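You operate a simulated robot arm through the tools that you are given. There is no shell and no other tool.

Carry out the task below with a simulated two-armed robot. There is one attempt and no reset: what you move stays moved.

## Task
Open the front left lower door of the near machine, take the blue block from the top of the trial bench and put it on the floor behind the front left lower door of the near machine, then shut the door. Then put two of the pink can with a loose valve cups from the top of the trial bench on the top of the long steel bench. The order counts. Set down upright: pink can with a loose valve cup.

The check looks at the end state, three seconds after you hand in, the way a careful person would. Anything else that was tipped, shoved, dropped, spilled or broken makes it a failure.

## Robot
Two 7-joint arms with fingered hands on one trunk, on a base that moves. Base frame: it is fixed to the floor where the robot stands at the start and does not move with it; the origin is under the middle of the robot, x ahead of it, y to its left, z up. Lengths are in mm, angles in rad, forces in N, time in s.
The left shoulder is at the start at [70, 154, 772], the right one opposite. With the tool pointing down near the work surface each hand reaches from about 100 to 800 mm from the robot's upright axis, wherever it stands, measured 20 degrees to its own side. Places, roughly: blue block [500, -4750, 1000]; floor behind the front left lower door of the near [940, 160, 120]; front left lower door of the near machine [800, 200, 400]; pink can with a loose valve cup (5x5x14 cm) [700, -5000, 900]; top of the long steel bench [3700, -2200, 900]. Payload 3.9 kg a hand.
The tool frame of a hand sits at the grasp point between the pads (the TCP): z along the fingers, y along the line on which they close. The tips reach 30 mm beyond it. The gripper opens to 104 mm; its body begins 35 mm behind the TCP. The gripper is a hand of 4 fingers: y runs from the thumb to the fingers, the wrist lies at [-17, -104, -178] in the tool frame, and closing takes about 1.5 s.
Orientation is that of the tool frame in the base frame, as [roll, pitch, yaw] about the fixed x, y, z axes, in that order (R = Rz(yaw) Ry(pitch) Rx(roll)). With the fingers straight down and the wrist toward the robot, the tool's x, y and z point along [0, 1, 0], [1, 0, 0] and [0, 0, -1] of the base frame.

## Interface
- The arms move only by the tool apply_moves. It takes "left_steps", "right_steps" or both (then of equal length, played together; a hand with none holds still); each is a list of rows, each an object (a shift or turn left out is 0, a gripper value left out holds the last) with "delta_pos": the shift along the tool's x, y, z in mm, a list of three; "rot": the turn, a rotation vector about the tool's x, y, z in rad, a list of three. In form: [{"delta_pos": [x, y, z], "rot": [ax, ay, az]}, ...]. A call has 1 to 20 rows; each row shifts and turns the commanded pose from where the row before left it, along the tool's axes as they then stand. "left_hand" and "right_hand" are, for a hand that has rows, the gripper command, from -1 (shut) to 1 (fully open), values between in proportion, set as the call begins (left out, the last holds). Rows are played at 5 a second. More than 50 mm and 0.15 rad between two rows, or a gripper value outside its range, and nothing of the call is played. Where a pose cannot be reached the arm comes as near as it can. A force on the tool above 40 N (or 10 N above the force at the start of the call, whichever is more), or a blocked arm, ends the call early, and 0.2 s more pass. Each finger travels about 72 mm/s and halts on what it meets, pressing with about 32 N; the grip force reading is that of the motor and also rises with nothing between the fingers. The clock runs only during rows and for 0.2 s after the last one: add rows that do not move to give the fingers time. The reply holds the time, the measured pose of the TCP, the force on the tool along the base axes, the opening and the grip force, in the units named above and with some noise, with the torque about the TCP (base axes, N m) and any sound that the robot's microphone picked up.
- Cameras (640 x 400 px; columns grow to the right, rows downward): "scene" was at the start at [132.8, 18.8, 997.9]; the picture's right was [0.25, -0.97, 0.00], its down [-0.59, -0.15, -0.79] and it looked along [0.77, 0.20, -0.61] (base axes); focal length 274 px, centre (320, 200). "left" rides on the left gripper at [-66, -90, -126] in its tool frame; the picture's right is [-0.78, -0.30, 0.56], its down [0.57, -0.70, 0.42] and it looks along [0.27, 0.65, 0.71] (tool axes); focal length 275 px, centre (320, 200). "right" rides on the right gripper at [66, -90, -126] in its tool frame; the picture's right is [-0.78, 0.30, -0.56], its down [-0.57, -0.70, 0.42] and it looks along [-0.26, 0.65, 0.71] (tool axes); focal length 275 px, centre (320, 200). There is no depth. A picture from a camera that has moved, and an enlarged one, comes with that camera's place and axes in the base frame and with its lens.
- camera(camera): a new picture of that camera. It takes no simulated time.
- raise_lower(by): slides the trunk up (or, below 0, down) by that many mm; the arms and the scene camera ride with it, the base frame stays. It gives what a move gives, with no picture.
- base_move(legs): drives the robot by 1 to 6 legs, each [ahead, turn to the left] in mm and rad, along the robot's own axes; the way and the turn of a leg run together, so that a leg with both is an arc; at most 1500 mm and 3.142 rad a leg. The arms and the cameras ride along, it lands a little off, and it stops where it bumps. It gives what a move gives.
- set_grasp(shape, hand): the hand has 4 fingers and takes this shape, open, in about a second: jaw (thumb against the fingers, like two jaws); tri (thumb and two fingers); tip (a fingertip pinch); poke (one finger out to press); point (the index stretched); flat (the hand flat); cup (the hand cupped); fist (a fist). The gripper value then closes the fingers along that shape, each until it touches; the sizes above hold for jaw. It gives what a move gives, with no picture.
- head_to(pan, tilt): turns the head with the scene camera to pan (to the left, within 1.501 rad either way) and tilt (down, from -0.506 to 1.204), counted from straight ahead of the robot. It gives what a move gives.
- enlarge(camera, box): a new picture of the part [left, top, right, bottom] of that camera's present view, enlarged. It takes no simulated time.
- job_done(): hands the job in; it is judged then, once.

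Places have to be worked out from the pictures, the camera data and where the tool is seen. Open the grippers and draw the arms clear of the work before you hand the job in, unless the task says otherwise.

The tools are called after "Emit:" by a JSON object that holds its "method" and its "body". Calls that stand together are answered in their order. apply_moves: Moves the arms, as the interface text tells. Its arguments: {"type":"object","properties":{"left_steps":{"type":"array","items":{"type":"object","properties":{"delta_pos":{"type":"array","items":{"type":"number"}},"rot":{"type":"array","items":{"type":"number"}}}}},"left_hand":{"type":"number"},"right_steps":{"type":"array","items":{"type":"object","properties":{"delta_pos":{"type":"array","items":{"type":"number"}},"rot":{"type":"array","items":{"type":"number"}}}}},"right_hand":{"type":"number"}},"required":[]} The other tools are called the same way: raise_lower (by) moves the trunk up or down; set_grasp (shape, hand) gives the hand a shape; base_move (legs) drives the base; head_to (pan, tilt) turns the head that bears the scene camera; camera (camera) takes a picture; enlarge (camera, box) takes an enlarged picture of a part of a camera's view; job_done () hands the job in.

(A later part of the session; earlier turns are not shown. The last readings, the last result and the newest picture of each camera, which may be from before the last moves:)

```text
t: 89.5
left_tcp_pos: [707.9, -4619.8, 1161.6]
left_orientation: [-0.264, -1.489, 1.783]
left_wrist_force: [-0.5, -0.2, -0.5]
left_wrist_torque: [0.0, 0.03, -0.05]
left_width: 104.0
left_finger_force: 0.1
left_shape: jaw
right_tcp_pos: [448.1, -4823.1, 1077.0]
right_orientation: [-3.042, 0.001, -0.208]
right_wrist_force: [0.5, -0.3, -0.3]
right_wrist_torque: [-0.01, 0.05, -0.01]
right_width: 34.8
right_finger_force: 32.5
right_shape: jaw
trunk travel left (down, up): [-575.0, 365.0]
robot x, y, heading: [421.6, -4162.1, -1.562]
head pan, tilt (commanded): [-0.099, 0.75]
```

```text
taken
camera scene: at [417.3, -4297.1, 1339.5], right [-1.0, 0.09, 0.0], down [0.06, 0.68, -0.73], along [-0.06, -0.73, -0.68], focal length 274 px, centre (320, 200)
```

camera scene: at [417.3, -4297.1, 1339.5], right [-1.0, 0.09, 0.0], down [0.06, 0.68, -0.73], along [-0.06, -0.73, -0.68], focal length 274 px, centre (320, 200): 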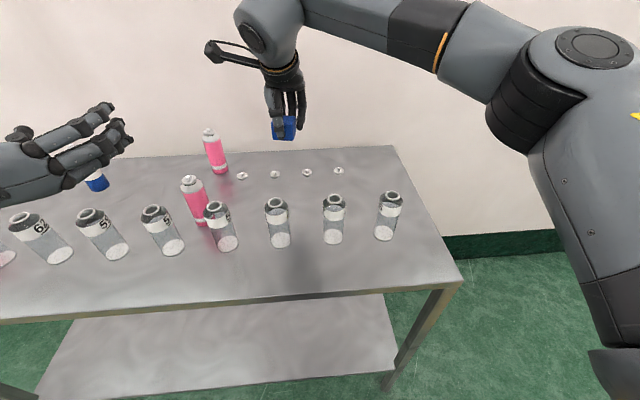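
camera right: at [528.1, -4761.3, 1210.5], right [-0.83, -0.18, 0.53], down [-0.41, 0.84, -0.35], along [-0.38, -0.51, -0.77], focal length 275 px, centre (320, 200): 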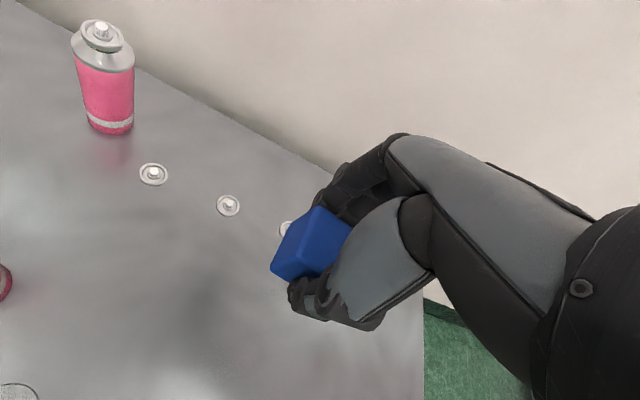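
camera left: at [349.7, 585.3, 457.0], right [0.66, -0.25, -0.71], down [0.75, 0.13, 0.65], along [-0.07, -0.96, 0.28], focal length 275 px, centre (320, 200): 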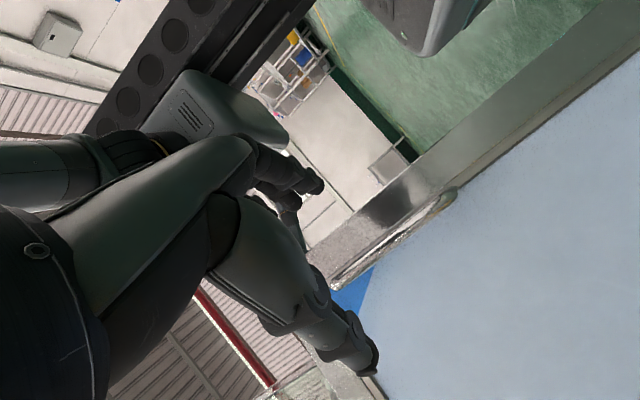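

The block is held securely. While here I look closely at the pink cans' tops to tell which have the loose valve cup.

Emit:
{"method": "enlarge", "body": {"camera": "right", "box": [40, 0, 200, 120]}}

Emit:
{"method": "enlarge", "body": {"camera": "scene", "box": [165, 115, 255, 235]}}

Emit:
{"method": "camera", "body": {"camera": "left"}}

```text
3.33 times, centred on (120, 60) of right
camera zoom: at [528.1, -4761.3, 1210.5], right [-0.83, -0.18, 0.53], down [-0.41, 0.84, -0.35], along [-0.38, -0.51, -0.77], focal length 918 px, centre (987, 667)
```

zoom: 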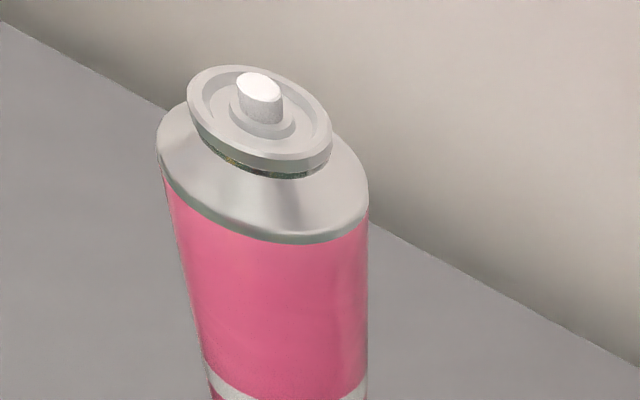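

```text
3.33 times, centred on (210, 175) of scene
camera zoom: at [417.3, -4297.1, 1339.5], right [-1.0, 0.09, 0.0], down [0.06, 0.68, -0.73], along [-0.06, -0.73, -0.68], focal length 913 px, centre (687, 283)
```

zoom: 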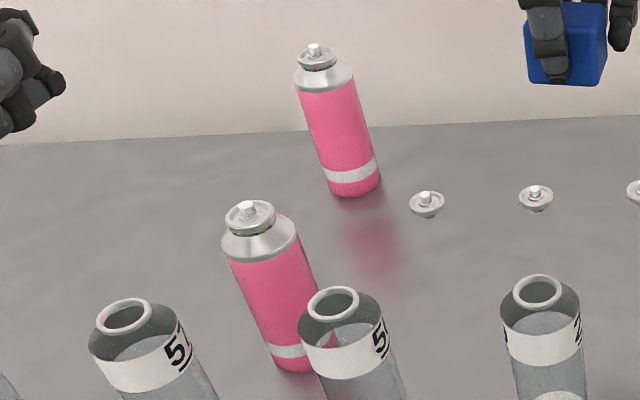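

```text
taken
camera left: at [806.8, -4505.6, 1086.2], right [0.28, -0.63, -0.72], down [0.67, -0.41, 0.62], along [-0.69, -0.65, 0.31], focal length 275 px, centre (320, 200)
```

left: 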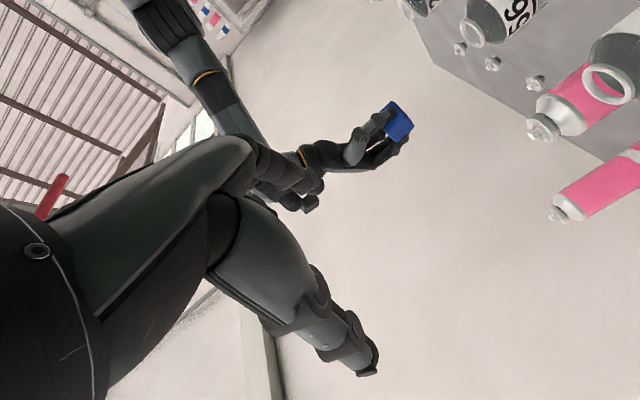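

Both of these pink cans show a raised, loose cup. I glance to the left end of the bench for the third pink can too.

Emit:
{"method": "head_to", "body": {"pan": 0.75, "tilt": 0.55}}

Emit:
{"method": "camera", "body": {"camera": "scene"}}

```text
t: 90.7
left_tcp_pos: [708.7, -4619.8, 1161.1]
left_orientation: [-0.242, -1.489, 1.76]
left_wrist_force: [0.1, 0.2, -0.2]
left_wrist_torque: [0.01, 0.01, 0.01]
left_width: 103.7
left_finger_force: 0.1
left_shape: jaw
right_tcp_pos: [449.5, -4822.3, 1075.6]
right_orientation: [-3.042, 0.001, -0.21]
right_wrist_force: [0.3, 0.6, -0.4]
right_wrist_torque: [0.0, 0.02, 0.0]
right_width: 35.0
right_finger_force: 31.9
right_shape: jaw
trunk travel left (down, up): [-575.0, 365.0]
robot x, y, heading: [425.2, -4160.9, -1.559]
head pan, tilt (commanded): [0.75, 0.55]
```

```text
taken
camera scene: at [486.2, -4280.5, 1356.9], right [-0.72, -0.69, 0.0], down [-0.36, 0.38, -0.85], along [0.59, -0.62, -0.52], focal length 274 px, centre (320, 200)
```

scene: 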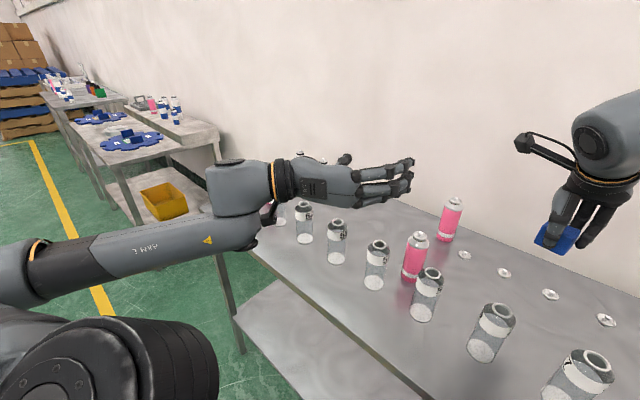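

I'll look at the third can later. I draw the right hand with the block back toward the body, then retrace the way I came.

Emit:
{"method": "apply_moves", "body": {"right_steps": [{"delta_pos": [-5, -40, 0]}, {"delta_pos": [-5, -40, 0]}, {"delta_pos": [-5, -40, 0]}, {"delta_pos": [-5, -40, 0]}, {"delta_pos": [-5, -40, 0]}]}}

Emit:
{"method": "base_move", "body": {"legs": [[-270, 0], [0, 0.56], [-1420, 0]]}}

Emit:
{"method": "head_to", "body": {"pan": 0.8, "tilt": 0.5}}

Emit:
{"method": "camera", "body": {"camera": "scene"}}

Emit:
{"method": "camera", "body": {"camera": "right"}}

```text
t: 91.9
left_tcp_pos: [708.3, -4619.4, 1163.1]
left_orientation: [-0.254, -1.487, 1.771]
left_wrist_force: [0.1, 0.3, -0.7]
left_wrist_torque: [-0.04, -0.01, 0.0]
left_width: 103.9
left_finger_force: 0.0
left_shape: jaw
right_tcp_pos: [464.6, -4620.0, 1095.7]
right_orientation: [-3.039, 0.0, -0.209]
right_wrist_force: [0.7, 0.0, -0.3]
right_wrist_torque: [0.03, -0.04, 0.02]
right_width: 35.0
right_finger_force: 31.9
right_shape: jaw
trunk travel left (down, up): [-575.0, 365.0]
robot x, y, heading: [425.9, -4161.1, -1.56]
head pan, tilt (commanded): [0.75, 0.55]
```

```text
t: 101.9
left_tcp_pos: [148.7, -2958.2, 1162.3]
left_orientation: [-0.257, -1.489, 2.341]
left_wrist_force: [0.2, 0.2, -0.2]
left_wrist_torque: [0.01, -0.02, 0.02]
left_width: 103.9
left_finger_force: 0.0
left_shape: jaw
right_tcp_pos: [-57.2, -3092.1, 1095.4]
right_orientation: [-3.042, 0.001, 0.359]
right_wrist_force: [0.4, -0.2, -1.0]
right_wrist_torque: [0.0, -0.02, 0.01]
right_width: 35.0
right_finger_force: 31.8
right_shape: jaw
trunk travel left (down, up): [-575.0, 365.0]
robot x, y, heading: [-333.6, -2726.6, -0.994]
head pan, tilt (commanded): [0.75, 0.55]
```

```text
t: 102.5
left_tcp_pos: [147.6, -2957.8, 1160.7]
left_orientation: [-0.256, -1.489, 2.339]
left_wrist_force: [-0.5, -0.5, -0.2]
left_wrist_torque: [0.01, 0.0, 0.01]
left_width: 103.7
left_finger_force: 0.0
left_shape: jaw
right_tcp_pos: [-57.2, -3092.4, 1096.1]
right_orientation: [-3.041, 0.0, 0.359]
right_wrist_force: [0.9, 0.2, -0.3]
right_wrist_torque: [-0.01, -0.03, -0.01]
right_width: 35.1
right_finger_force: 31.8
right_shape: jaw
trunk travel left (down, up): [-575.0, 365.0]
robot x, y, heading: [-333.3, -2725.3, -0.993]
head pan, tilt (commanded): [0.799, 0.499]
```

```text
taken
camera scene: at [-220.8, -2786.3, 1361.5], right [-0.19, -0.98, 0.0], down [-0.47, 0.09, -0.88], along [0.86, -0.17, -0.48], focal length 274 px, centre (320, 200)
```

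scene: 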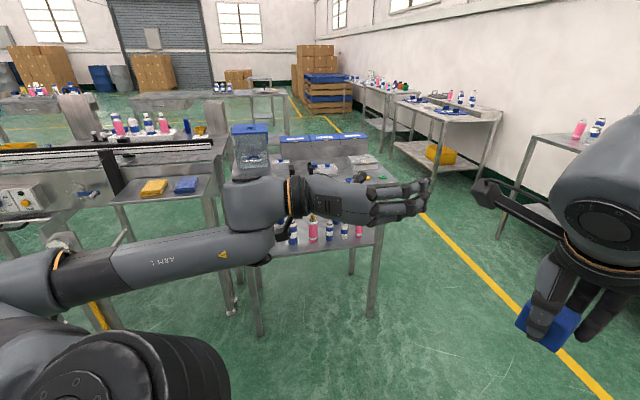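

```text
taken
camera right: at [-23.0, -2997.1, 1229.6], right [-0.6, -0.6, 0.53], down [-0.8, 0.49, -0.35], along [-0.05, -0.63, -0.77], focal length 275 px, centre (320, 200)
```

right: 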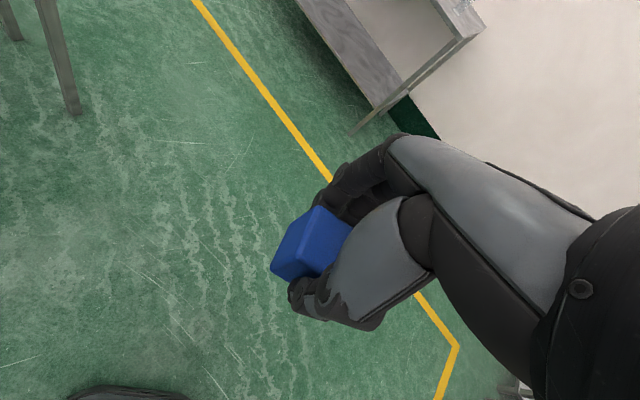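

The aisle is clear (the conveyor's end table begins at x≈775). I turn around, drive back up the aisle and face the machine again.

Emit:
{"method": "base_move", "body": {"legs": [[0, 2.564], [1500, 0], [1150, 0], [0, -1.571]]}}

Emit:
{"method": "head_to", "body": {"pan": 0.15, "tilt": 0.75}}

Emit:
{"method": "camera", "body": {"camera": "scene"}}

```text
t: 125.2
left_tcp_pos: [155.4, 186.5, 1161.2]
left_orientation: [-0.269, -1.489, -2.955]
left_wrist_force: [1.1, -0.8, -0.5]
left_wrist_torque: [0.03, 0.02, 0.02]
left_width: 103.7
left_finger_force: 0.0
left_shape: jaw
right_tcp_pos: [150.6, -59.4, 1094.8]
right_orientation: [-3.042, 0.002, 1.331]
right_wrist_force: [-0.3, 0.2, -1.4]
right_wrist_torque: [-0.01, 0.02, 0.08]
right_width: 34.4
right_finger_force: 31.9
right_shape: jaw
trunk travel left (down, up): [-575.0, 365.0]
robot x, y, heading: [-310.2, -80.1, -0.024]
head pan, tilt (commanded): [0.799, 0.499]
```

```text
t: 126.3
left_tcp_pos: [155.9, 185.7, 1161.7]
left_orientation: [-0.265, -1.489, -2.96]
left_wrist_force: [-0.6, -0.4, -0.6]
left_wrist_torque: [-0.01, 0.0, 0.0]
left_width: 103.8
left_finger_force: 0.1
left_shape: jaw
right_tcp_pos: [151.1, -58.6, 1095.8]
right_orientation: [-3.04, 0.002, 1.332]
right_wrist_force: [-0.1, 0.3, -0.4]
right_wrist_torque: [0.03, -0.02, 0.0]
right_width: 34.6
right_finger_force: 31.6
right_shape: jaw
trunk travel left (down, up): [-575.0, 365.0]
robot x, y, heading: [-311.3, -82.1, -0.018]
head pan, tilt (commanded): [0.15, 0.75]
```

```text
taken
camera scene: at [-179.2, -76.2, 1339.5], right [0.13, -0.99, 0.0], down [-0.68, -0.09, -0.73], along [0.73, 0.1, -0.68], focal length 274 px, centre (320, 200)
```

scene: 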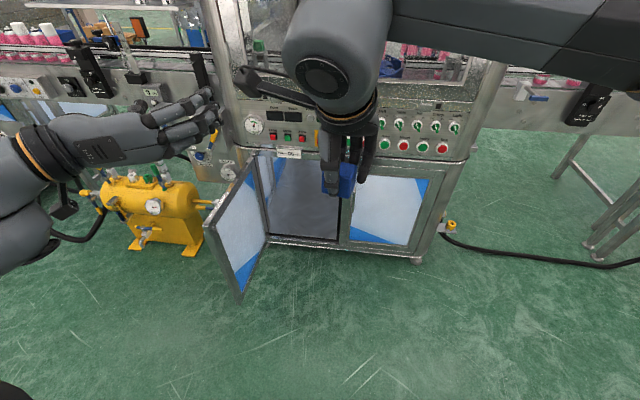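

The door still stands open at about 90°. I zoom into the compartment to measure its opening and floor.

Emit:
{"method": "enlarge", "body": {"camera": "scene", "box": [180, 130, 360, 310]}}

```text
2.22 times, centred on (270, 220) of scene
camera zoom: at [-179.2, -76.2, 1339.5], right [0.13, -0.99, 0.0], down [-0.68, -0.09, -0.73], along [0.73, 0.1, -0.68], focal length 608 px, centre (431, 156)
```

zoom: 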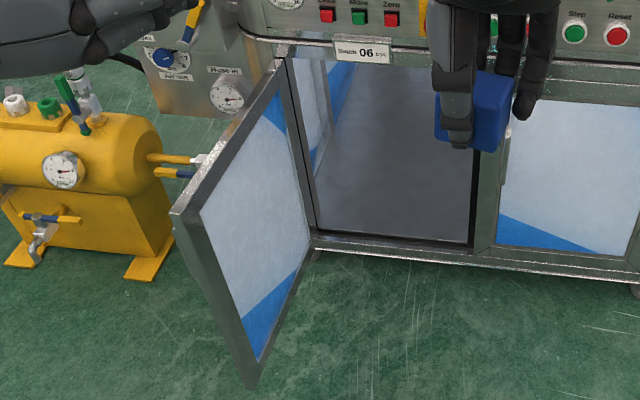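

The compartment floor begins behind a low sill, and the door at 90° would foul my left forearm when I drive in. I lower the trunk and drive up a little, so the free left hand can push the door wider from inside.

Emit:
{"method": "raise_lower", "body": {"by": -575}}

Emit:
{"method": "base_move", "body": {"legs": [[250, 0.02]]}}

Emit:
{"method": "head_to", "body": {"pan": 0.4, "tilt": 0.6}}

Emit:
{"method": "camera", "body": {"camera": "scene"}}

```text
refused: -575 is not a number from -400 to 400
```

```text
t: 128.1
left_tcp_pos: [401.7, 192.7, 1160.8]
left_orientation: [-0.257, -1.489, -2.95]
left_wrist_force: [-0.1, -0.1, 0.7]
left_wrist_torque: [0.01, 0.0, 0.02]
left_width: 103.6
left_finger_force: 0.1
left_shape: jaw
right_tcp_pos: [400.3, -52.5, 1097.1]
right_orientation: [-3.043, 0.0, 1.351]
right_wrist_force: [-0.4, 0.4, -0.9]
right_wrist_torque: [-0.01, -0.03, 0.0]
right_width: 34.5
right_finger_force: 32.0
right_shape: jaw
trunk travel left (down, up): [-575.0, 365.0]
robot x, y, heading: [-61.8, -87.6, 0.0]
head pan, tilt (commanded): [0.15, 0.75]
```

```text
t: 128.9
left_tcp_pos: [403.3, 191.0, 1160.9]
left_orientation: [-0.254, -1.488, -2.954]
left_wrist_force: [-0.6, 0.0, 0.4]
left_wrist_torque: [0.02, -0.01, -0.01]
left_width: 103.7
left_finger_force: 0.1
left_shape: jaw
right_tcp_pos: [402.6, -52.9, 1095.2]
right_orientation: [-3.043, 0.0, 1.352]
right_wrist_force: [-0.6, -0.7, -1.0]
right_wrist_torque: [0.01, -0.05, -0.02]
right_width: 34.3
right_finger_force: 31.3
right_shape: jaw
trunk travel left (down, up): [-575.0, 365.0]
robot x, y, heading: [-58.7, -84.7, 0.001]
head pan, tilt (commanded): [0.4, 0.6]
```

```text
taken
camera scene: at [71.8, -54.4, 1352.3], right [0.39, -0.92, 0.0], down [-0.52, -0.22, -0.82], along [0.76, 0.32, -0.57], focal length 274 px, centre (320, 200)
```

scene: 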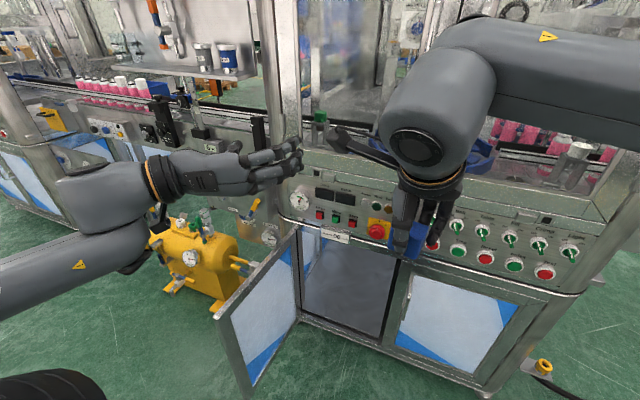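

The lowering is limited to 400 mm a call. I lower in two steps, looking in between.

Emit:
{"method": "raise_lower", "body": {"by": -375}}

Emit:
{"method": "camera", "body": {"camera": "scene"}}

```text
t: 132.5
left_tcp_pos: [402.0, 192.4, 785.8]
left_orientation: [-0.255, -1.488, -2.952]
left_wrist_force: [0.4, 0.3, -0.2]
left_wrist_torque: [0.01, -0.03, 0.02]
left_width: 103.6
left_finger_force: 0.1
left_shape: jaw
right_tcp_pos: [400.8, -53.0, 721.3]
right_orientation: [-3.042, 0.001, 1.351]
right_wrist_force: [0.1, -0.1, -0.5]
right_wrist_torque: [-0.01, -0.04, -0.01]
right_width: 34.4
right_finger_force: 32.0
right_shape: jaw
trunk travel left (down, up): [-200.0, 740.0]
robot x, y, heading: [-60.4, -82.4, 0.0]
head pan, tilt (commanded): [0.4, 0.6]
```

```text
taken
camera scene: at [71.6, -54.4, 977.4], right [0.39, -0.92, 0.0], down [-0.52, -0.22, -0.82], along [0.76, 0.32, -0.57], focal length 274 px, centre (320, 200)
```

scene: 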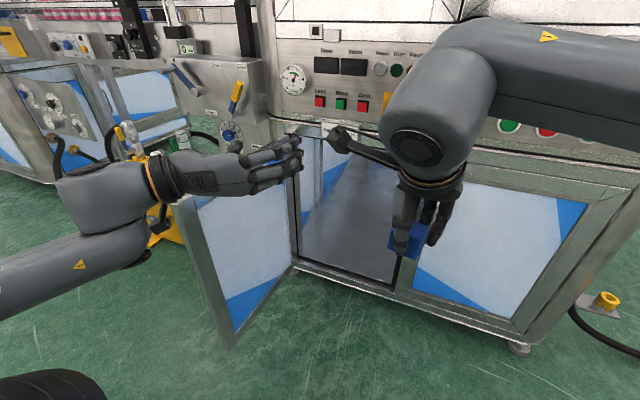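

Both hands are clear of the door's edge in x and y. I lower the last 200 mm.

Emit:
{"method": "raise_lower", "body": {"by": -200}}

Emit:
{"method": "camera", "body": {"camera": "scene"}}

Emit:
{"method": "camera", "body": {"camera": "left"}}

```text
t: 134.7
left_tcp_pos: [401.6, 190.6, 587.0]
left_orientation: [-0.267, -1.488, -2.94]
left_wrist_force: [-0.4, -0.3, -0.1]
left_wrist_torque: [0.02, 0.0, -0.01]
left_width: 103.8
left_finger_force: 0.1
left_shape: jaw
right_tcp_pos: [402.4, -53.2, 520.2]
right_orientation: [-3.043, -0.001, 1.351]
right_wrist_force: [0.1, -0.2, -0.6]
right_wrist_torque: [0.01, 0.03, 0.03]
right_width: 34.4
right_finger_force: 31.3
right_shape: jaw
trunk travel left (down, up): [0.0, 940.0]
robot x, y, heading: [-60.7, -87.2, 0.0]
head pan, tilt (commanded): [0.4, 0.6]
```

```text
taken
camera scene: at [71.5, -54.4, 777.4], right [0.39, -0.92, 0.0], down [-0.52, -0.22, -0.82], along [0.76, 0.32, -0.57], focal length 274 px, centre (320, 200)
```

scene: 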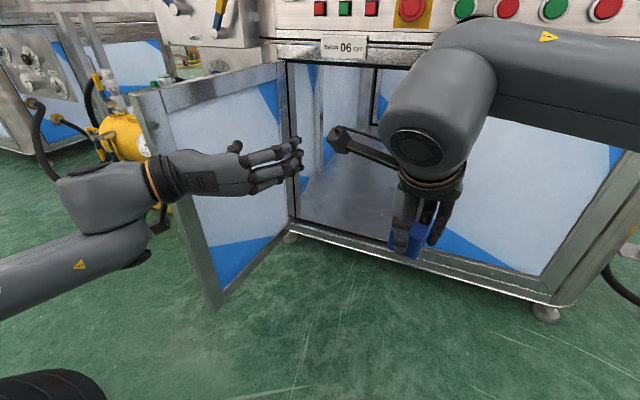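

```text
taken
camera left: at [288.6, 289.7, 511.1], right [0.64, 0.27, -0.72], down [0.42, 0.66, 0.62], along [0.65, -0.7, 0.31], focal length 275 px, centre (320, 200)
```

left: 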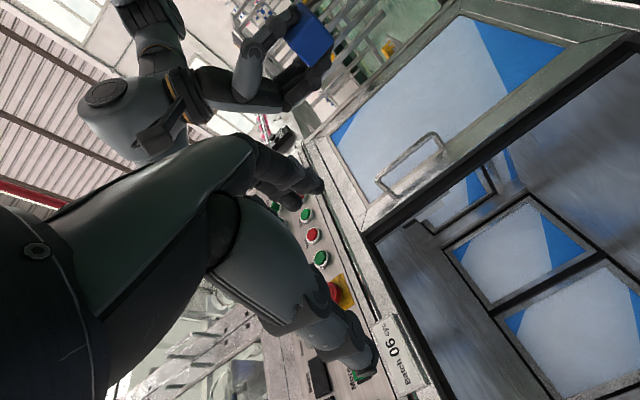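

I close the left hand and push the door outward from inside, moving forward a bit for overlap and then left.

Emit:
{"method": "apply_moves", "body": {"left_steps": [{"delta_pos": [0, 0, 40]}, {"delta_pos": [0, -30, 10]}, {"delta_pos": [0, -30, 0]}, {"delta_pos": [0, -30, 0]}, {"delta_pos": [0, -30, 0]}, {"delta_pos": [0, -30, 0]}, {"delta_pos": [0, -30, 0]}, {"delta_pos": [0, -30, 5]}, {"delta_pos": [0, -30, 8]}], "left_hand": -1}}

Emit:
{"method": "camera", "body": {"camera": "scene"}}

```text
t: 136.2
left_tcp_pos: [459.7, 347.5, 593.1]
left_orientation: [-0.28, -1.487, -2.951]
left_wrist_force: [-7.5, -7.5, 2.3]
left_wrist_torque: [0.36, 0.17, 1.62]
left_width: 0.0
left_finger_force: 31.8
left_shape: jaw
right_tcp_pos: [400.5, -51.5, 520.9]
right_orientation: [-3.043, 0.0, 1.353]
right_wrist_force: [-0.6, 0.7, -1.0]
right_wrist_torque: [-0.01, 0.03, 0.03]
right_width: 34.7
right_finger_force: 32.7
right_shape: jaw
trunk travel left (down, up): [0.0, 940.0]
robot x, y, heading: [-58.2, -85.7, 0.001]
head pan, tilt (commanded): [0.4, 0.6]
stopped in row 7 (left hand): the force on the tool passed its limit at 72 N (the readings are from after the stop); the commanded pose is now the measured one
```

```text
taken
camera scene: at [70.5, -55.0, 777.7], right [0.39, -0.92, 0.0], down [-0.52, -0.22, -0.83], along [0.76, 0.32, -0.56], focal length 274 px, centre (320, 200)
```

scene: 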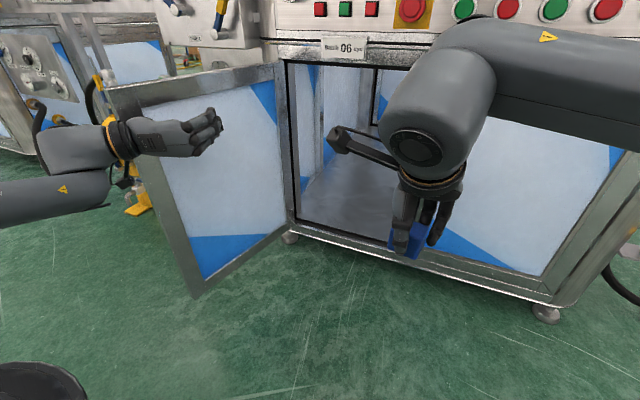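

The door is now at about 103°, but the last push was abrupt. I back off slightly, reach a bit farther forward, and push more slowly to see whether there's a stop.

Emit:
{"method": "apply_moves", "body": {"left_steps": [{"delta_pos": [0, 10, 0]}, {"delta_pos": [0, 0, 30]}, {"delta_pos": [0, -10, 0]}, {"delta_pos": [0, -10, 0]}, {"delta_pos": [0, -10, 0]}, {"delta_pos": [0, -10, 0]}, {"delta_pos": [0, -10, 0]}, {"delta_pos": [0, -10, 0]}]}}

Emit:
{"method": "camera", "body": {"camera": "scene"}}

```text
t: 136.8
left_tcp_pos: [471.3, 339.4, 593.0]
left_orientation: [-0.263, -1.491, -2.963]
left_wrist_force: [-19.6, -7.1, 3.9]
left_wrist_torque: [0.44, 0.26, 2.65]
left_width: 0.4
left_finger_force: 31.8
left_shape: jaw
right_tcp_pos: [400.3, -50.5, 522.1]
right_orientation: [-3.042, 0.001, 1.356]
right_wrist_force: [-0.5, 0.2, -1.4]
right_wrist_torque: [-0.02, 0.0, 0.0]
right_width: 34.8
right_finger_force: 31.8
right_shape: jaw
trunk travel left (down, up): [0.0, 940.0]
robot x, y, heading: [-55.7, -84.4, 0.012]
head pan, tilt (commanded): [0.4, 0.6]
stopped in row 2 (left hand): the force on the tool passed its limit at 79 N (the readings are from after the stop); the commanded pose is now the measured one
```

```text
taken
camera scene: at [69.5, -54.4, 777.8], right [0.4, -0.92, 0.0], down [-0.52, -0.22, -0.83], along [0.76, 0.33, -0.56], focal length 274 px, centre (320, 200)
```

scene: 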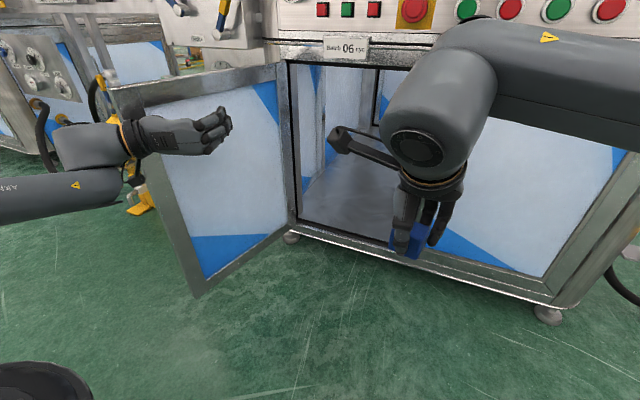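

The wrist was pressing on the door's free edge. I retreat 60 mm, then push outward in small steps.

Emit:
{"method": "apply_moves", "body": {"left_steps": [{"delta_pos": [0, 10, -30]}, {"delta_pos": [0, 0, -40]}, {"delta_pos": [0, -12, 0]}, {"delta_pos": [0, -12, 0]}, {"delta_pos": [0, -12, 0]}, {"delta_pos": [0, -12, 0]}, {"delta_pos": [0, -12, 0]}, {"delta_pos": [0, -12, 0]}, {"delta_pos": [0, -12, 0]}, {"delta_pos": [0, -12, 0]}, {"delta_pos": [0, -12, 0]}, {"delta_pos": [0, -12, 0]}, {"delta_pos": [0, -12, 0]}, {"delta_pos": [0, -12, 0]}, {"delta_pos": [0, -12, 0]}]}}

Emit:
{"method": "camera", "body": {"camera": "scene"}}

```text
t: 138.8
left_tcp_pos: [409.5, 401.9, 585.0]
left_orientation: [-0.191, -1.499, -3.064]
left_wrist_force: [-3.6, -10.2, -0.5]
left_wrist_torque: [-0.1, 0.06, 0.59]
left_width: 0.1
left_finger_force: 32.3
left_shape: jaw
right_tcp_pos: [400.3, -52.5, 521.1]
right_orientation: [-3.041, -0.001, 1.35]
right_wrist_force: [-0.9, 0.8, -1.4]
right_wrist_torque: [0.02, 0.01, 0.04]
right_width: 34.2
right_finger_force: 32.6
right_shape: jaw
trunk travel left (down, up): [0.0, 940.0]
robot x, y, heading: [-59.9, -87.5, -0.002]
head pan, tilt (commanded): [0.4, 0.6]
stopped in row 9 (left hand): the force on the tool passed its limit at 53 N (the readings are from after the stop); the commanded pose is now the measured one
```

```text
taken
camera scene: at [70.6, -54.8, 777.6], right [0.39, -0.92, 0.0], down [-0.52, -0.22, -0.83], along [0.76, 0.32, -0.56], focal length 274 px, centre (320, 200)
```

scene: 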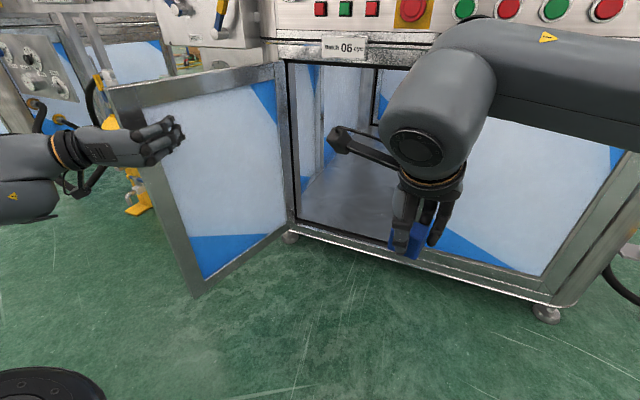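

The door holds firm at about 103°, evidently its stop, so that will do. I bring the left hand back from the door and fold it so the hand points up, close to the body and out of the way.

Emit:
{"method": "apply_moves", "body": {"left_steps": [{"delta_pos": [0, 36, 0]}, {"delta_pos": [0, 36, 0]}, {"delta_pos": [0, 36, 0]}, {"delta_pos": [0, 36, 0]}, {"delta_pos": [0, 36, 0]}, {"delta_pos": [26.4, 0, -4.5], "rot": [0, 0.149, 0]}, {"delta_pos": [26.4, 0, -4.5], "rot": [0, 0.149, 0]}, {"delta_pos": [26.4, 0, -4.5], "rot": [0, 0.149, 0]}, {"delta_pos": [26.4, 0, -4.5], "rot": [0, 0.149, 0]}, {"delta_pos": [26.4, 0, -4.5], "rot": [0, 0.149, 0]}, {"delta_pos": [26.4, 0, -4.5], "rot": [0, 0.149, 0]}, {"delta_pos": [26.4, 0, -4.5], "rot": [0, 0.149, 0]}, {"delta_pos": [26.4, 0, -4.5], "rot": [0, 0.149, 0]}, {"delta_pos": [26.4, 0, -4.5], "rot": [0, 0.149, 0]}, {"delta_pos": [26.4, 0, -4.5], "rot": [0, 0.149, 0]}]}}

Emit:
{"method": "head_to", "body": {"pan": 1.0, "tilt": 0.5}}

Emit:
{"method": "camera", "body": {"camera": "scene"}}

```text
t: 141.9
left_tcp_pos: [217.1, 265.1, 731.6]
left_orientation: [-0.015, -0.009, 3.037]
left_wrist_force: [0.9, 0.4, 0.6]
left_wrist_torque: [-0.05, -0.02, 0.03]
left_width: 0.0
left_finger_force: 32.0
left_shape: jaw
left hand out of reach, approached as far as the arm can: row 5, 7, 8, 9, 10, 12
right_tcp_pos: [400.1, -51.0, 519.0]
right_orientation: [-3.042, 0.002, 1.354]
right_wrist_force: [-0.2, -0.2, 0.4]
right_wrist_torque: [0.01, -0.01, 0.01]
right_width: 34.5
right_finger_force: 31.8
right_shape: jaw
trunk travel left (down, up): [0.0, 940.0]
robot x, y, heading: [-58.9, -86.6, 0.006]
head pan, tilt (commanded): [0.4, 0.6]
```

```text
t: 142.9
left_tcp_pos: [217.6, 264.6, 731.0]
left_orientation: [-0.015, -0.01, 3.036]
left_wrist_force: [0.3, 0.1, 0.0]
left_wrist_torque: [-0.04, 0.01, 0.0]
left_width: 0.2
left_finger_force: 32.2
left_shape: jaw
right_tcp_pos: [401.4, -50.4, 520.2]
right_orientation: [-3.041, 0.002, 1.353]
right_wrist_force: [0.6, 0.6, -0.3]
right_wrist_torque: [0.0, -0.01, -0.01]
right_width: 34.5
right_finger_force: 32.3
right_shape: jaw
trunk travel left (down, up): [0.0, 940.0]
robot x, y, heading: [-59.8, -88.4, 0.007]
head pan, tilt (commanded): [1.0, 0.499]
```

```text
taken
camera scene: at [38.8, -12.0, 786.4], right [0.84, -0.54, 0.0], down [-0.26, -0.4, -0.88], along [0.47, 0.74, -0.48], focal length 274 px, centre (320, 200)
```

scene: 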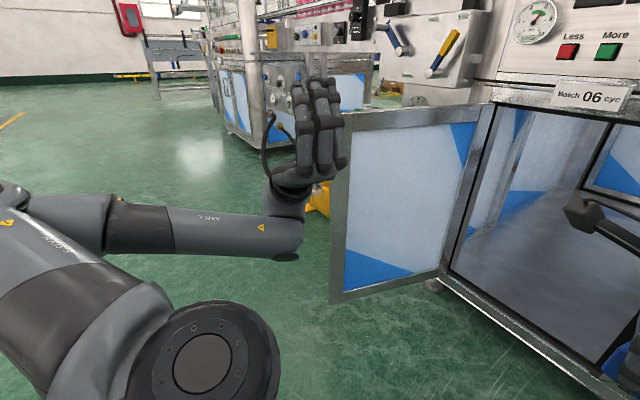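

The hand points up now. I bring it further inward so the forearm stays clear of the door when I drive in.

Emit:
{"method": "apply_moves", "body": {"left_steps": [{"delta_pos": [-12, 28, 0]}, {"delta_pos": [-12, 28, 0]}, {"delta_pos": [-12, 28, 5]}, {"delta_pos": [-12, 28, 5]}, {"delta_pos": [-12, 28, 5]}]}}

Emit:
{"method": "camera", "body": {"camera": "scene"}}

```text
t: 144.2
left_tcp_pos: [266.1, 196.7, 740.1]
left_orientation: [-0.016, -0.011, 3.034]
left_wrist_force: [0.5, 0.3, 0.2]
left_wrist_torque: [0.0, -0.01, 0.0]
left_width: 0.0
left_finger_force: 32.0
left_shape: jaw
left hand out of reach, approached as far as the arm can: row 1, 2, 3, 4, 5
right_tcp_pos: [401.2, -50.9, 519.8]
right_orientation: [-3.041, 0.001, 1.353]
right_wrist_force: [0.0, -0.6, -1.4]
right_wrist_torque: [-0.01, 0.0, 0.01]
right_width: 34.4
right_finger_force: 31.8
right_shape: jaw
trunk travel left (down, up): [0.0, 940.0]
robot x, y, heading: [-61.1, -85.1, -0.001]
head pan, tilt (commanded): [1.0, 0.499]
```

```text
taken
camera scene: at [38.7, -12.0, 786.5], right [0.84, -0.54, 0.0], down [-0.26, -0.4, -0.88], along [0.47, 0.74, -0.48], focal length 274 px, centre (320, 200)
```

scene: 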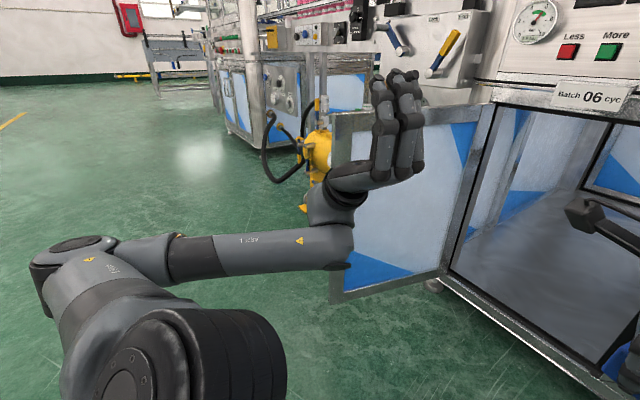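

The left arm is folded well inside. I drive forward about 260 mm, staying short of the right door's handle with the right hand.

Emit:
{"method": "base_move", "body": {"legs": [[0, -0.07], [262, 0], [0, 0.07]]}}

Emit:
{"method": "head_to", "body": {"pan": 0.6, "tilt": 0.6}}

Emit:
{"method": "camera", "body": {"camera": "scene"}}

Emit:
{"method": "head_to", "body": {"pan": -0.3, "tilt": 0.7}}

Emit:
{"method": "camera", "body": {"camera": "scene"}}

```text
t: 146.9
left_tcp_pos: [537.5, 168.2, 740.2]
left_orientation: [-0.018, -0.008, 3.001]
left_wrist_force: [-0.4, 0.0, -0.5]
left_wrist_torque: [0.03, 0.02, 0.0]
left_width: 0.0
left_finger_force: 32.2
left_shape: jaw
right_tcp_pos: [664.1, -93.3, 520.7]
right_orientation: [-3.041, 0.018, 1.297]
right_wrist_force: [-9.5, -6.0, 4.0]
right_wrist_torque: [-0.05, -0.31, -0.44]
right_width: 33.2
right_finger_force: 32.1
right_shape: jaw
trunk travel left (down, up): [0.0, 940.0]
robot x, y, heading: [202.4, -105.1, -0.041]
head pan, tilt (commanded): [1.0, 0.499]
stopped in leg 3: the force on the tool passed its limit at 59 N (the readings are from after the stop); the commanded pose is now the measured one
```

```text
t: 147.8
left_tcp_pos: [537.9, 167.9, 740.0]
left_orientation: [-0.015, -0.007, 3.001]
left_wrist_force: [0.7, -0.2, 0.4]
left_wrist_torque: [0.02, 0.0, 0.04]
left_width: 0.0
left_finger_force: 31.9
left_shape: jaw
right_tcp_pos: [663.4, -93.0, 520.7]
right_orientation: [-3.041, 0.014, 1.297]
right_wrist_force: [-12.8, -10.4, 4.9]
right_wrist_torque: [0.01, -0.41, -0.66]
right_width: 33.1
right_finger_force: 31.3
right_shape: jaw
trunk travel left (down, up): [0.0, 940.0]
robot x, y, heading: [204.9, -105.1, -0.039]
head pan, tilt (commanded): [0.6, 0.6]
```

```text
taken
camera scene: at [324.6, -62.5, 777.7], right [0.53, -0.85, 0.0], down [-0.48, -0.3, -0.83], along [0.7, 0.44, -0.56], focal length 274 px, centre (320, 200)
```

scene: 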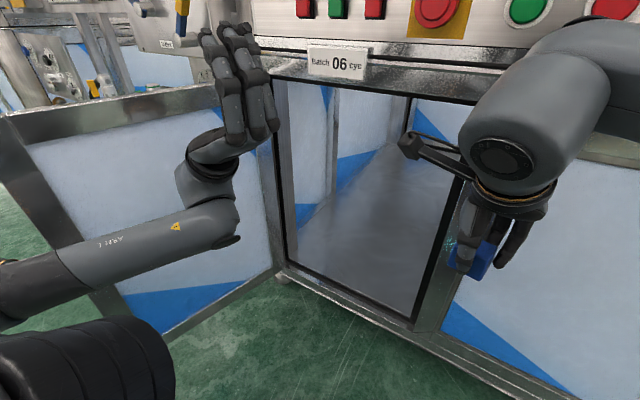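

```text
t: 149.0
left_tcp_pos: [536.5, 167.4, 740.9]
left_orientation: [-0.018, -0.009, 3.001]
left_wrist_force: [0.1, 0.9, 0.5]
left_wrist_torque: [0.01, -0.03, -0.03]
left_width: 0.0
left_finger_force: 31.4
left_shape: jaw
right_tcp_pos: [663.3, -92.5, 520.7]
right_orientation: [-3.042, 0.016, 1.298]
right_wrist_force: [-14.9, -9.7, 4.0]
right_wrist_torque: [0.04, -0.39, -0.66]
right_width: 33.0
right_finger_force: 31.8
right_shape: jaw
trunk travel left (down, up): [0.0, 940.0]
robot x, y, heading: [202.3, -105.1, -0.041]
head pan, tilt (commanded): [-0.3, 0.7]
```

```text
taken
camera scene: at [329.8, -137.9, 769.0], right [-0.33, -0.94, 0.0], down [-0.61, 0.21, -0.77], along [0.72, -0.25, -0.64], focal length 274 px, centre (320, 200)
```

scene: 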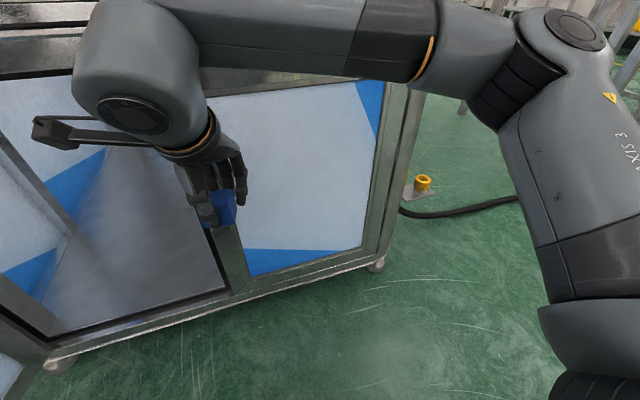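

The turn brought the right fingers against the right door's handle (about 15 N). I pull the right hand straight back from it.

Emit:
{"method": "apply_moves", "body": {"right_steps": [{"delta_pos": [0, -20, 0]}, {"delta_pos": [0, -30, 0]}, {"delta_pos": [0, -30, 0]}]}}

Emit:
{"method": "camera", "body": {"camera": "right"}}

Emit:
{"method": "camera", "body": {"camera": "scene"}}

```text
t: 149.8
left_tcp_pos: [537.7, 168.3, 739.2]
left_orientation: [-0.017, -0.008, 2.999]
left_wrist_force: [0.4, 0.0, -0.6]
left_wrist_torque: [0.01, 0.01, 0.0]
left_width: 0.0
left_finger_force: 31.6
left_shape: jaw
right_tcp_pos: [587.4, -69.6, 527.6]
right_orientation: [-3.039, 0.016, 1.294]
right_wrist_force: [0.1, 0.6, 0.1]
right_wrist_torque: [-0.04, 0.05, 0.0]
right_width: 33.4
right_finger_force: 31.9
right_shape: jaw
trunk travel left (down, up): [0.0, 940.0]
robot x, y, heading: [202.3, -102.9, -0.044]
head pan, tilt (commanded): [-0.3, 0.7]
```

```text
taken
camera right: at [530.2, 15.0, 660.9], right [0.13, -0.83, 0.54], down [-0.87, -0.36, -0.34], along [0.48, -0.42, -0.77], focal length 275 px, centre (320, 200)
```

right: 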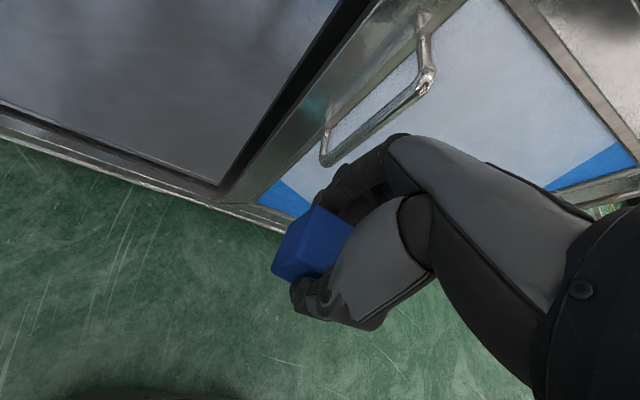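

```text
taken
camera scene: at [331.1, -137.3, 768.7], right [-0.33, -0.94, 0.0], down [-0.61, 0.21, -0.76], along [0.72, -0.25, -0.64], focal length 274 px, centre (320, 200)
```

scene: 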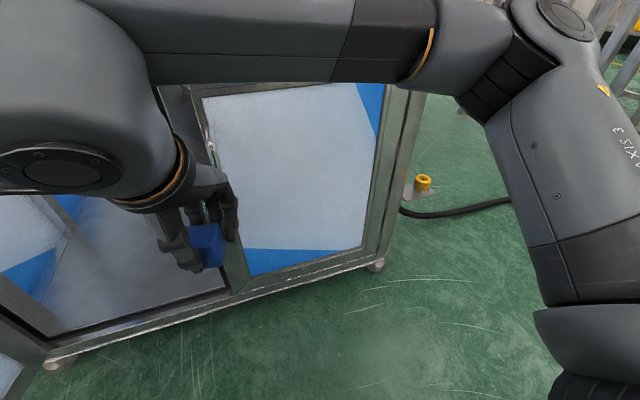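

The right hand is free of the handle and the door there is still shut. I raise the left hand out of the right arm's way before reaching into the compartment.

Emit:
{"method": "apply_moves", "body": {"left_steps": [{"delta_pos": [0, 0, 44]}, {"delta_pos": [0, 0, 44]}, {"delta_pos": [0, 0, 44]}, {"delta_pos": [0, 0, 44]}, {"delta_pos": [0, 0, 44]}]}}

Emit:
{"method": "head_to", "body": {"pan": 0.5, "tilt": 0.5}}

Emit:
{"method": "camera", "body": {"camera": "scene"}}

```text
t: 151.0
left_tcp_pos: [538.1, 164.0, 959.0]
left_orientation: [-0.016, -0.009, 3.0]
left_wrist_force: [-0.8, 0.1, -0.5]
left_wrist_torque: [0.02, 0.0, 0.0]
left_width: 0.0
left_finger_force: 31.4
left_shape: jaw
right_tcp_pos: [587.6, -70.6, 528.1]
right_orientation: [-3.041, 0.017, 1.299]
right_wrist_force: [0.0, -0.3, -0.2]
right_wrist_torque: [0.0, 0.0, 0.02]
right_width: 33.4
right_finger_force: 32.0
right_shape: jaw
trunk travel left (down, up): [0.0, 940.0]
robot x, y, heading: [201.6, -109.3, -0.035]
head pan, tilt (commanded): [-0.3, 0.7]
```

```text
t: 152.1
left_tcp_pos: [537.1, 164.4, 959.5]
left_orientation: [-0.017, -0.009, 3.0]
left_wrist_force: [-0.2, 0.4, -1.5]
left_wrist_torque: [0.01, -0.01, 0.05]
left_width: 0.2
left_finger_force: 32.0
left_shape: jaw
right_tcp_pos: [585.6, -70.4, 527.6]
right_orientation: [-3.04, 0.016, 1.299]
right_wrist_force: [0.3, -0.6, -0.7]
right_wrist_torque: [0.01, -0.01, 0.0]
right_width: 33.4
right_finger_force: 31.6
right_shape: jaw
trunk travel left (down, up): [0.0, 940.0]
robot x, y, heading: [205.7, -100.0, -0.038]
head pan, tilt (commanded): [0.499, 0.499]
```

```text
taken
camera scene: at [332.5, -68.8, 786.4], right [0.44, -0.9, 0.0], down [-0.43, -0.21, -0.88], along [0.79, 0.39, -0.48], focal length 274 px, centre (320, 200)
```

scene: 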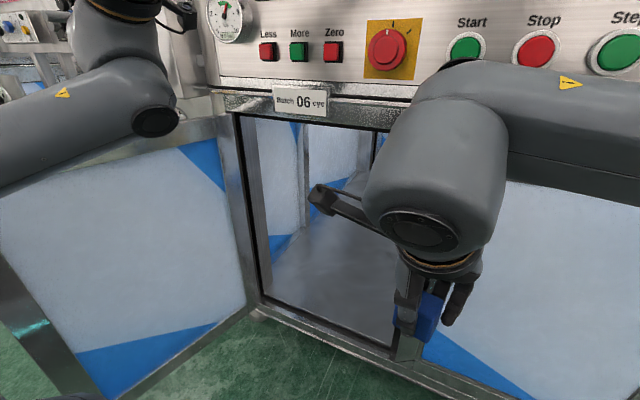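

Now the opening is clear of the left arm. I move the right hand with the block to the left and down, in front of the opening.

Emit:
{"method": "apply_moves", "body": {"right_steps": [{"delta_pos": [39.6, -6.3, 19.7]}, {"delta_pos": [39.6, -6.3, 19.7]}, {"delta_pos": [39.6, -6.3, 19.7]}, {"delta_pos": [39.6, -6.3, 19.7]}, {"delta_pos": [39.6, -6.3, 19.7]}]}}

Emit:
{"method": "camera", "body": {"camera": "scene"}}

Emit:
{"method": "camera", "body": {"camera": "right"}}

```text
t: 153.3
left_tcp_pos: [537.9, 164.6, 958.8]
left_orientation: [-0.016, -0.009, 3.001]
left_wrist_force: [-0.1, 0.0, 0.1]
left_wrist_torque: [-0.02, 0.0, 0.01]
left_width: 0.2
left_finger_force: 32.0
left_shape: jaw
right_tcp_pos: [601.5, 130.0, 429.8]
right_orientation: [-3.041, 0.017, 1.299]
right_wrist_force: [1.3, 0.2, -1.1]
right_wrist_torque: [-0.02, -0.01, 0.02]
right_width: 33.3
right_finger_force: 32.4
right_shape: jaw
trunk travel left (down, up): [0.0, 940.0]
robot x, y, heading: [204.2, -105.0, -0.038]
head pan, tilt (commanded): [0.499, 0.499]
```

```text
taken
camera scene: at [332.4, -68.5, 786.5], right [0.44, -0.9, 0.0], down [-0.43, -0.21, -0.88], along [0.79, 0.39, -0.48], focal length 274 px, centre (320, 200)
```

scene: 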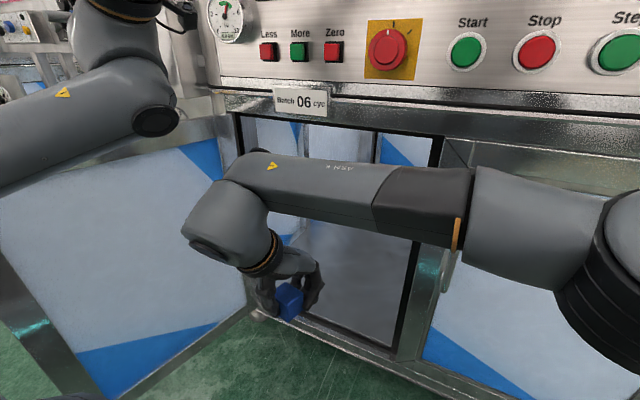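

```text
taken
camera right: at [544.3, 215.9, 562.8], right [0.13, -0.83, 0.54], down [-0.87, -0.36, -0.34], along [0.48, -0.42, -0.77], focal length 275 px, centre (320, 200)
```

right: 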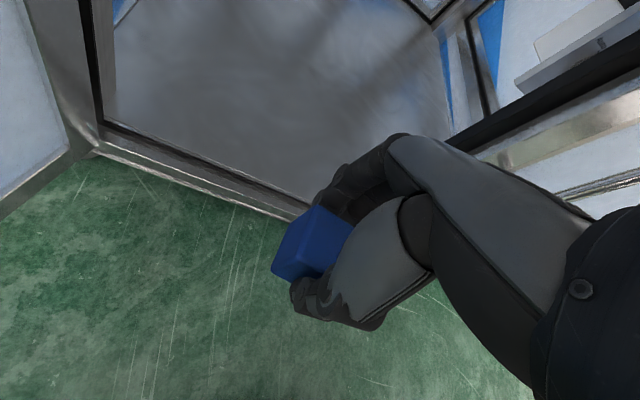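

The block hangs in front of the opening; the compartment floor works out at z≈117, starting at x≈800. I turn the hand so its wrist points back to the right shoulder, and lower it a bit.

Emit:
{"method": "apply_moves", "body": {"right_steps": [{"rot": [0, 0, -0.14]}, {"rot": [0, 0, -0.14]}, {"rot": [0, 0, -0.14]}, {"rot": [0, 0, -0.14]}, {"rot": [0, 0, -0.14]}, {"delta_pos": [0, 0, 45]}, {"delta_pos": [0, 0, 45]}]}}

Emit:
{"method": "camera", "body": {"camera": "scene"}}

Emit:
{"method": "camera", "body": {"camera": "right"}}

```text
t: 154.9
left_tcp_pos: [536.7, 162.9, 958.7]
left_orientation: [-0.018, -0.008, 3.001]
left_wrist_force: [-1.1, -0.1, 0.8]
left_wrist_torque: [0.01, 0.0, -0.01]
left_width: 0.0
left_finger_force: 32.0
left_shape: jaw
right_tcp_pos: [591.3, 129.5, 338.9]
right_orientation: [-3.053, -0.052, 1.996]
right_wrist_force: [-0.7, -0.3, 0.6]
right_wrist_torque: [-0.02, 0.02, -0.03]
right_width: 33.6
right_finger_force: 32.1
right_shape: jaw
trunk travel left (down, up): [0.0, 940.0]
robot x, y, heading: [205.7, -104.9, -0.042]
head pan, tilt (commanded): [0.499, 0.499]
```

```text
taken
camera scene: at [332.4, -68.6, 786.5], right [0.44, -0.9, 0.0], down [-0.43, -0.21, -0.88], along [0.79, 0.39, -0.48], focal length 274 px, centre (320, 200)
```

scene: 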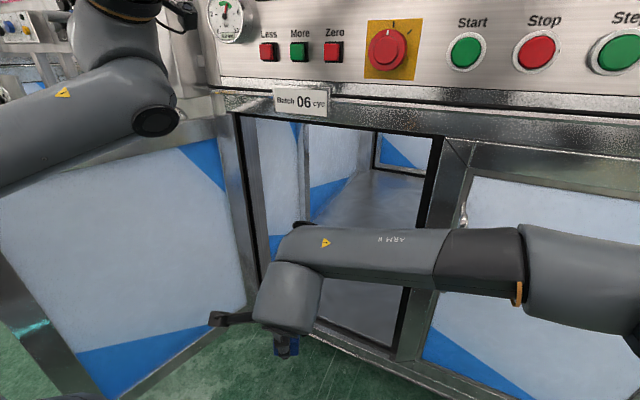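

```text
taken
camera right: at [494.6, 150.0, 476.6], right [0.64, -0.59, 0.49], down [-0.44, -0.81, -0.39], along [0.62, 0.04, -0.78], focal length 275 px, centre (320, 200)
```

right: 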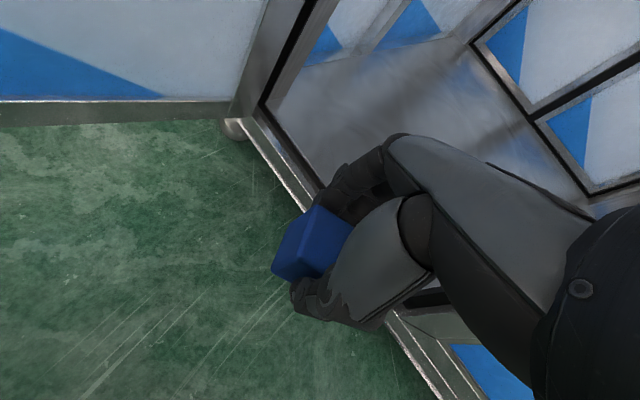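

The way in looks clear. I drive the base 85 mm forward while straightening the heading.

Emit:
{"method": "base_move", "body": {"legs": [[85, 0.04]]}}

Emit:
{"method": "camera", "body": {"camera": "scene"}}

Emit:
{"method": "camera", "body": {"camera": "right"}}

```text
t: 156.0
left_tcp_pos: [611.0, 176.6, 959.0]
left_orientation: [-0.017, -0.009, 3.042]
left_wrist_force: [0.4, -0.4, -0.3]
left_wrist_torque: [0.03, -0.02, 0.02]
left_width: 0.1
left_finger_force: 32.2
left_shape: jaw
right_tcp_pos: [667.5, 144.0, 340.7]
right_orientation: [-3.055, -0.051, 2.038]
right_wrist_force: [1.1, 0.0, -0.5]
right_wrist_torque: [0.0, 0.01, -0.02]
right_width: 33.4
right_finger_force: 32.0
right_shape: jaw
trunk travel left (down, up): [0.0, 940.0]
robot x, y, heading: [287.3, -102.8, -0.0]
head pan, tilt (commanded): [0.499, 0.499]
```

```text
taken
camera scene: at [416.3, -64.9, 786.4], right [0.48, -0.88, 0.0], down [-0.42, -0.23, -0.88], along [0.77, 0.42, -0.48], focal length 274 px, centre (320, 200)
```

scene: 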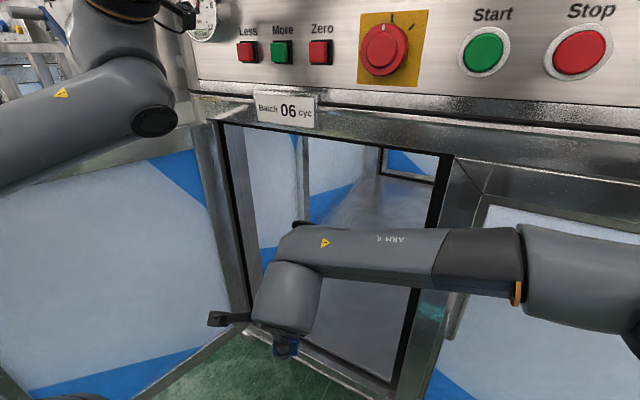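

```text
taken
camera right: at [569.2, 160.6, 476.8], right [0.67, -0.56, 0.49], down [-0.41, -0.82, -0.39], along [0.62, 0.06, -0.78], focal length 275 px, centre (320, 200)
```

right: 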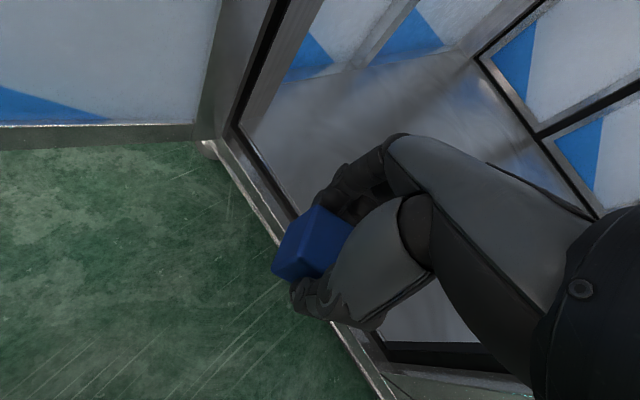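

The hand is right before the opening at z≈341. I move it forward over the sill into the compartment.

Emit:
{"method": "apply_moves", "body": {"right_steps": [{"delta_pos": [-20.7, 36.2, 7.9]}, {"delta_pos": [-20.7, 36.2, 7.9]}, {"delta_pos": [-20.7, 36.2, 7.9]}, {"delta_pos": [-20.7, 36.2, 7.9]}, {"delta_pos": [-20.7, 36.2, 7.9]}]}}

Emit:
{"method": "camera", "body": {"camera": "scene"}}

Emit:
{"method": "camera", "body": {"camera": "right"}}

```text
t: 157.1
left_tcp_pos: [638.2, 242.0, 886.8]
left_orientation: [-0.015, -0.104, -3.027]
left_wrist_force: [8.9, 6.3, -6.1]
left_wrist_torque: [0.34, -0.7, -0.27]
left_width: 0.1
left_finger_force: 32.4
left_shape: jaw
right_tcp_pos: [714.7, 251.6, 246.7]
right_orientation: [-3.004, -0.2, 2.287]
right_wrist_force: [21.5, -5.3, -16.7]
right_wrist_torque: [0.72, 1.5, 0.33]
right_width: 33.5
right_finger_force: 32.2
right_shape: jaw
trunk travel left (down, up): [0.0, 940.0]
robot x, y, heading: [271.1, -95.0, 0.254]
head pan, tilt (commanded): [0.499, 0.499]
stopped in row 5 (left hand): the arm was blocked; the commanded pose is now the measured one
```

```text
taken
camera scene: at [321.4, -42.9, 807.1], right [0.68, -0.73, 0.04], down [-0.27, -0.31, -0.91], along [0.68, 0.61, -0.41], focal length 274 px, centre (320, 200)
```

scene: 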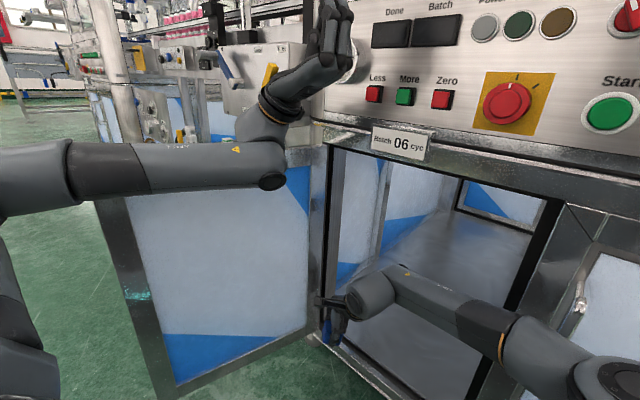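

```text
taken
camera right: at [635.3, 231.2, 393.7], right [0.85, -0.41, 0.35], down [-0.24, -0.87, -0.43], along [0.48, 0.28, -0.83], focal length 275 px, centre (320, 200)
```

right: 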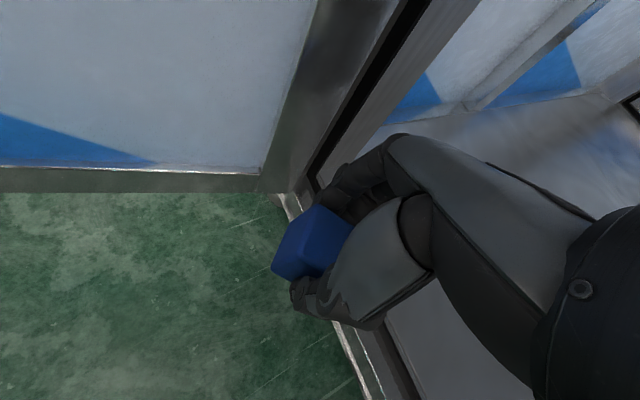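

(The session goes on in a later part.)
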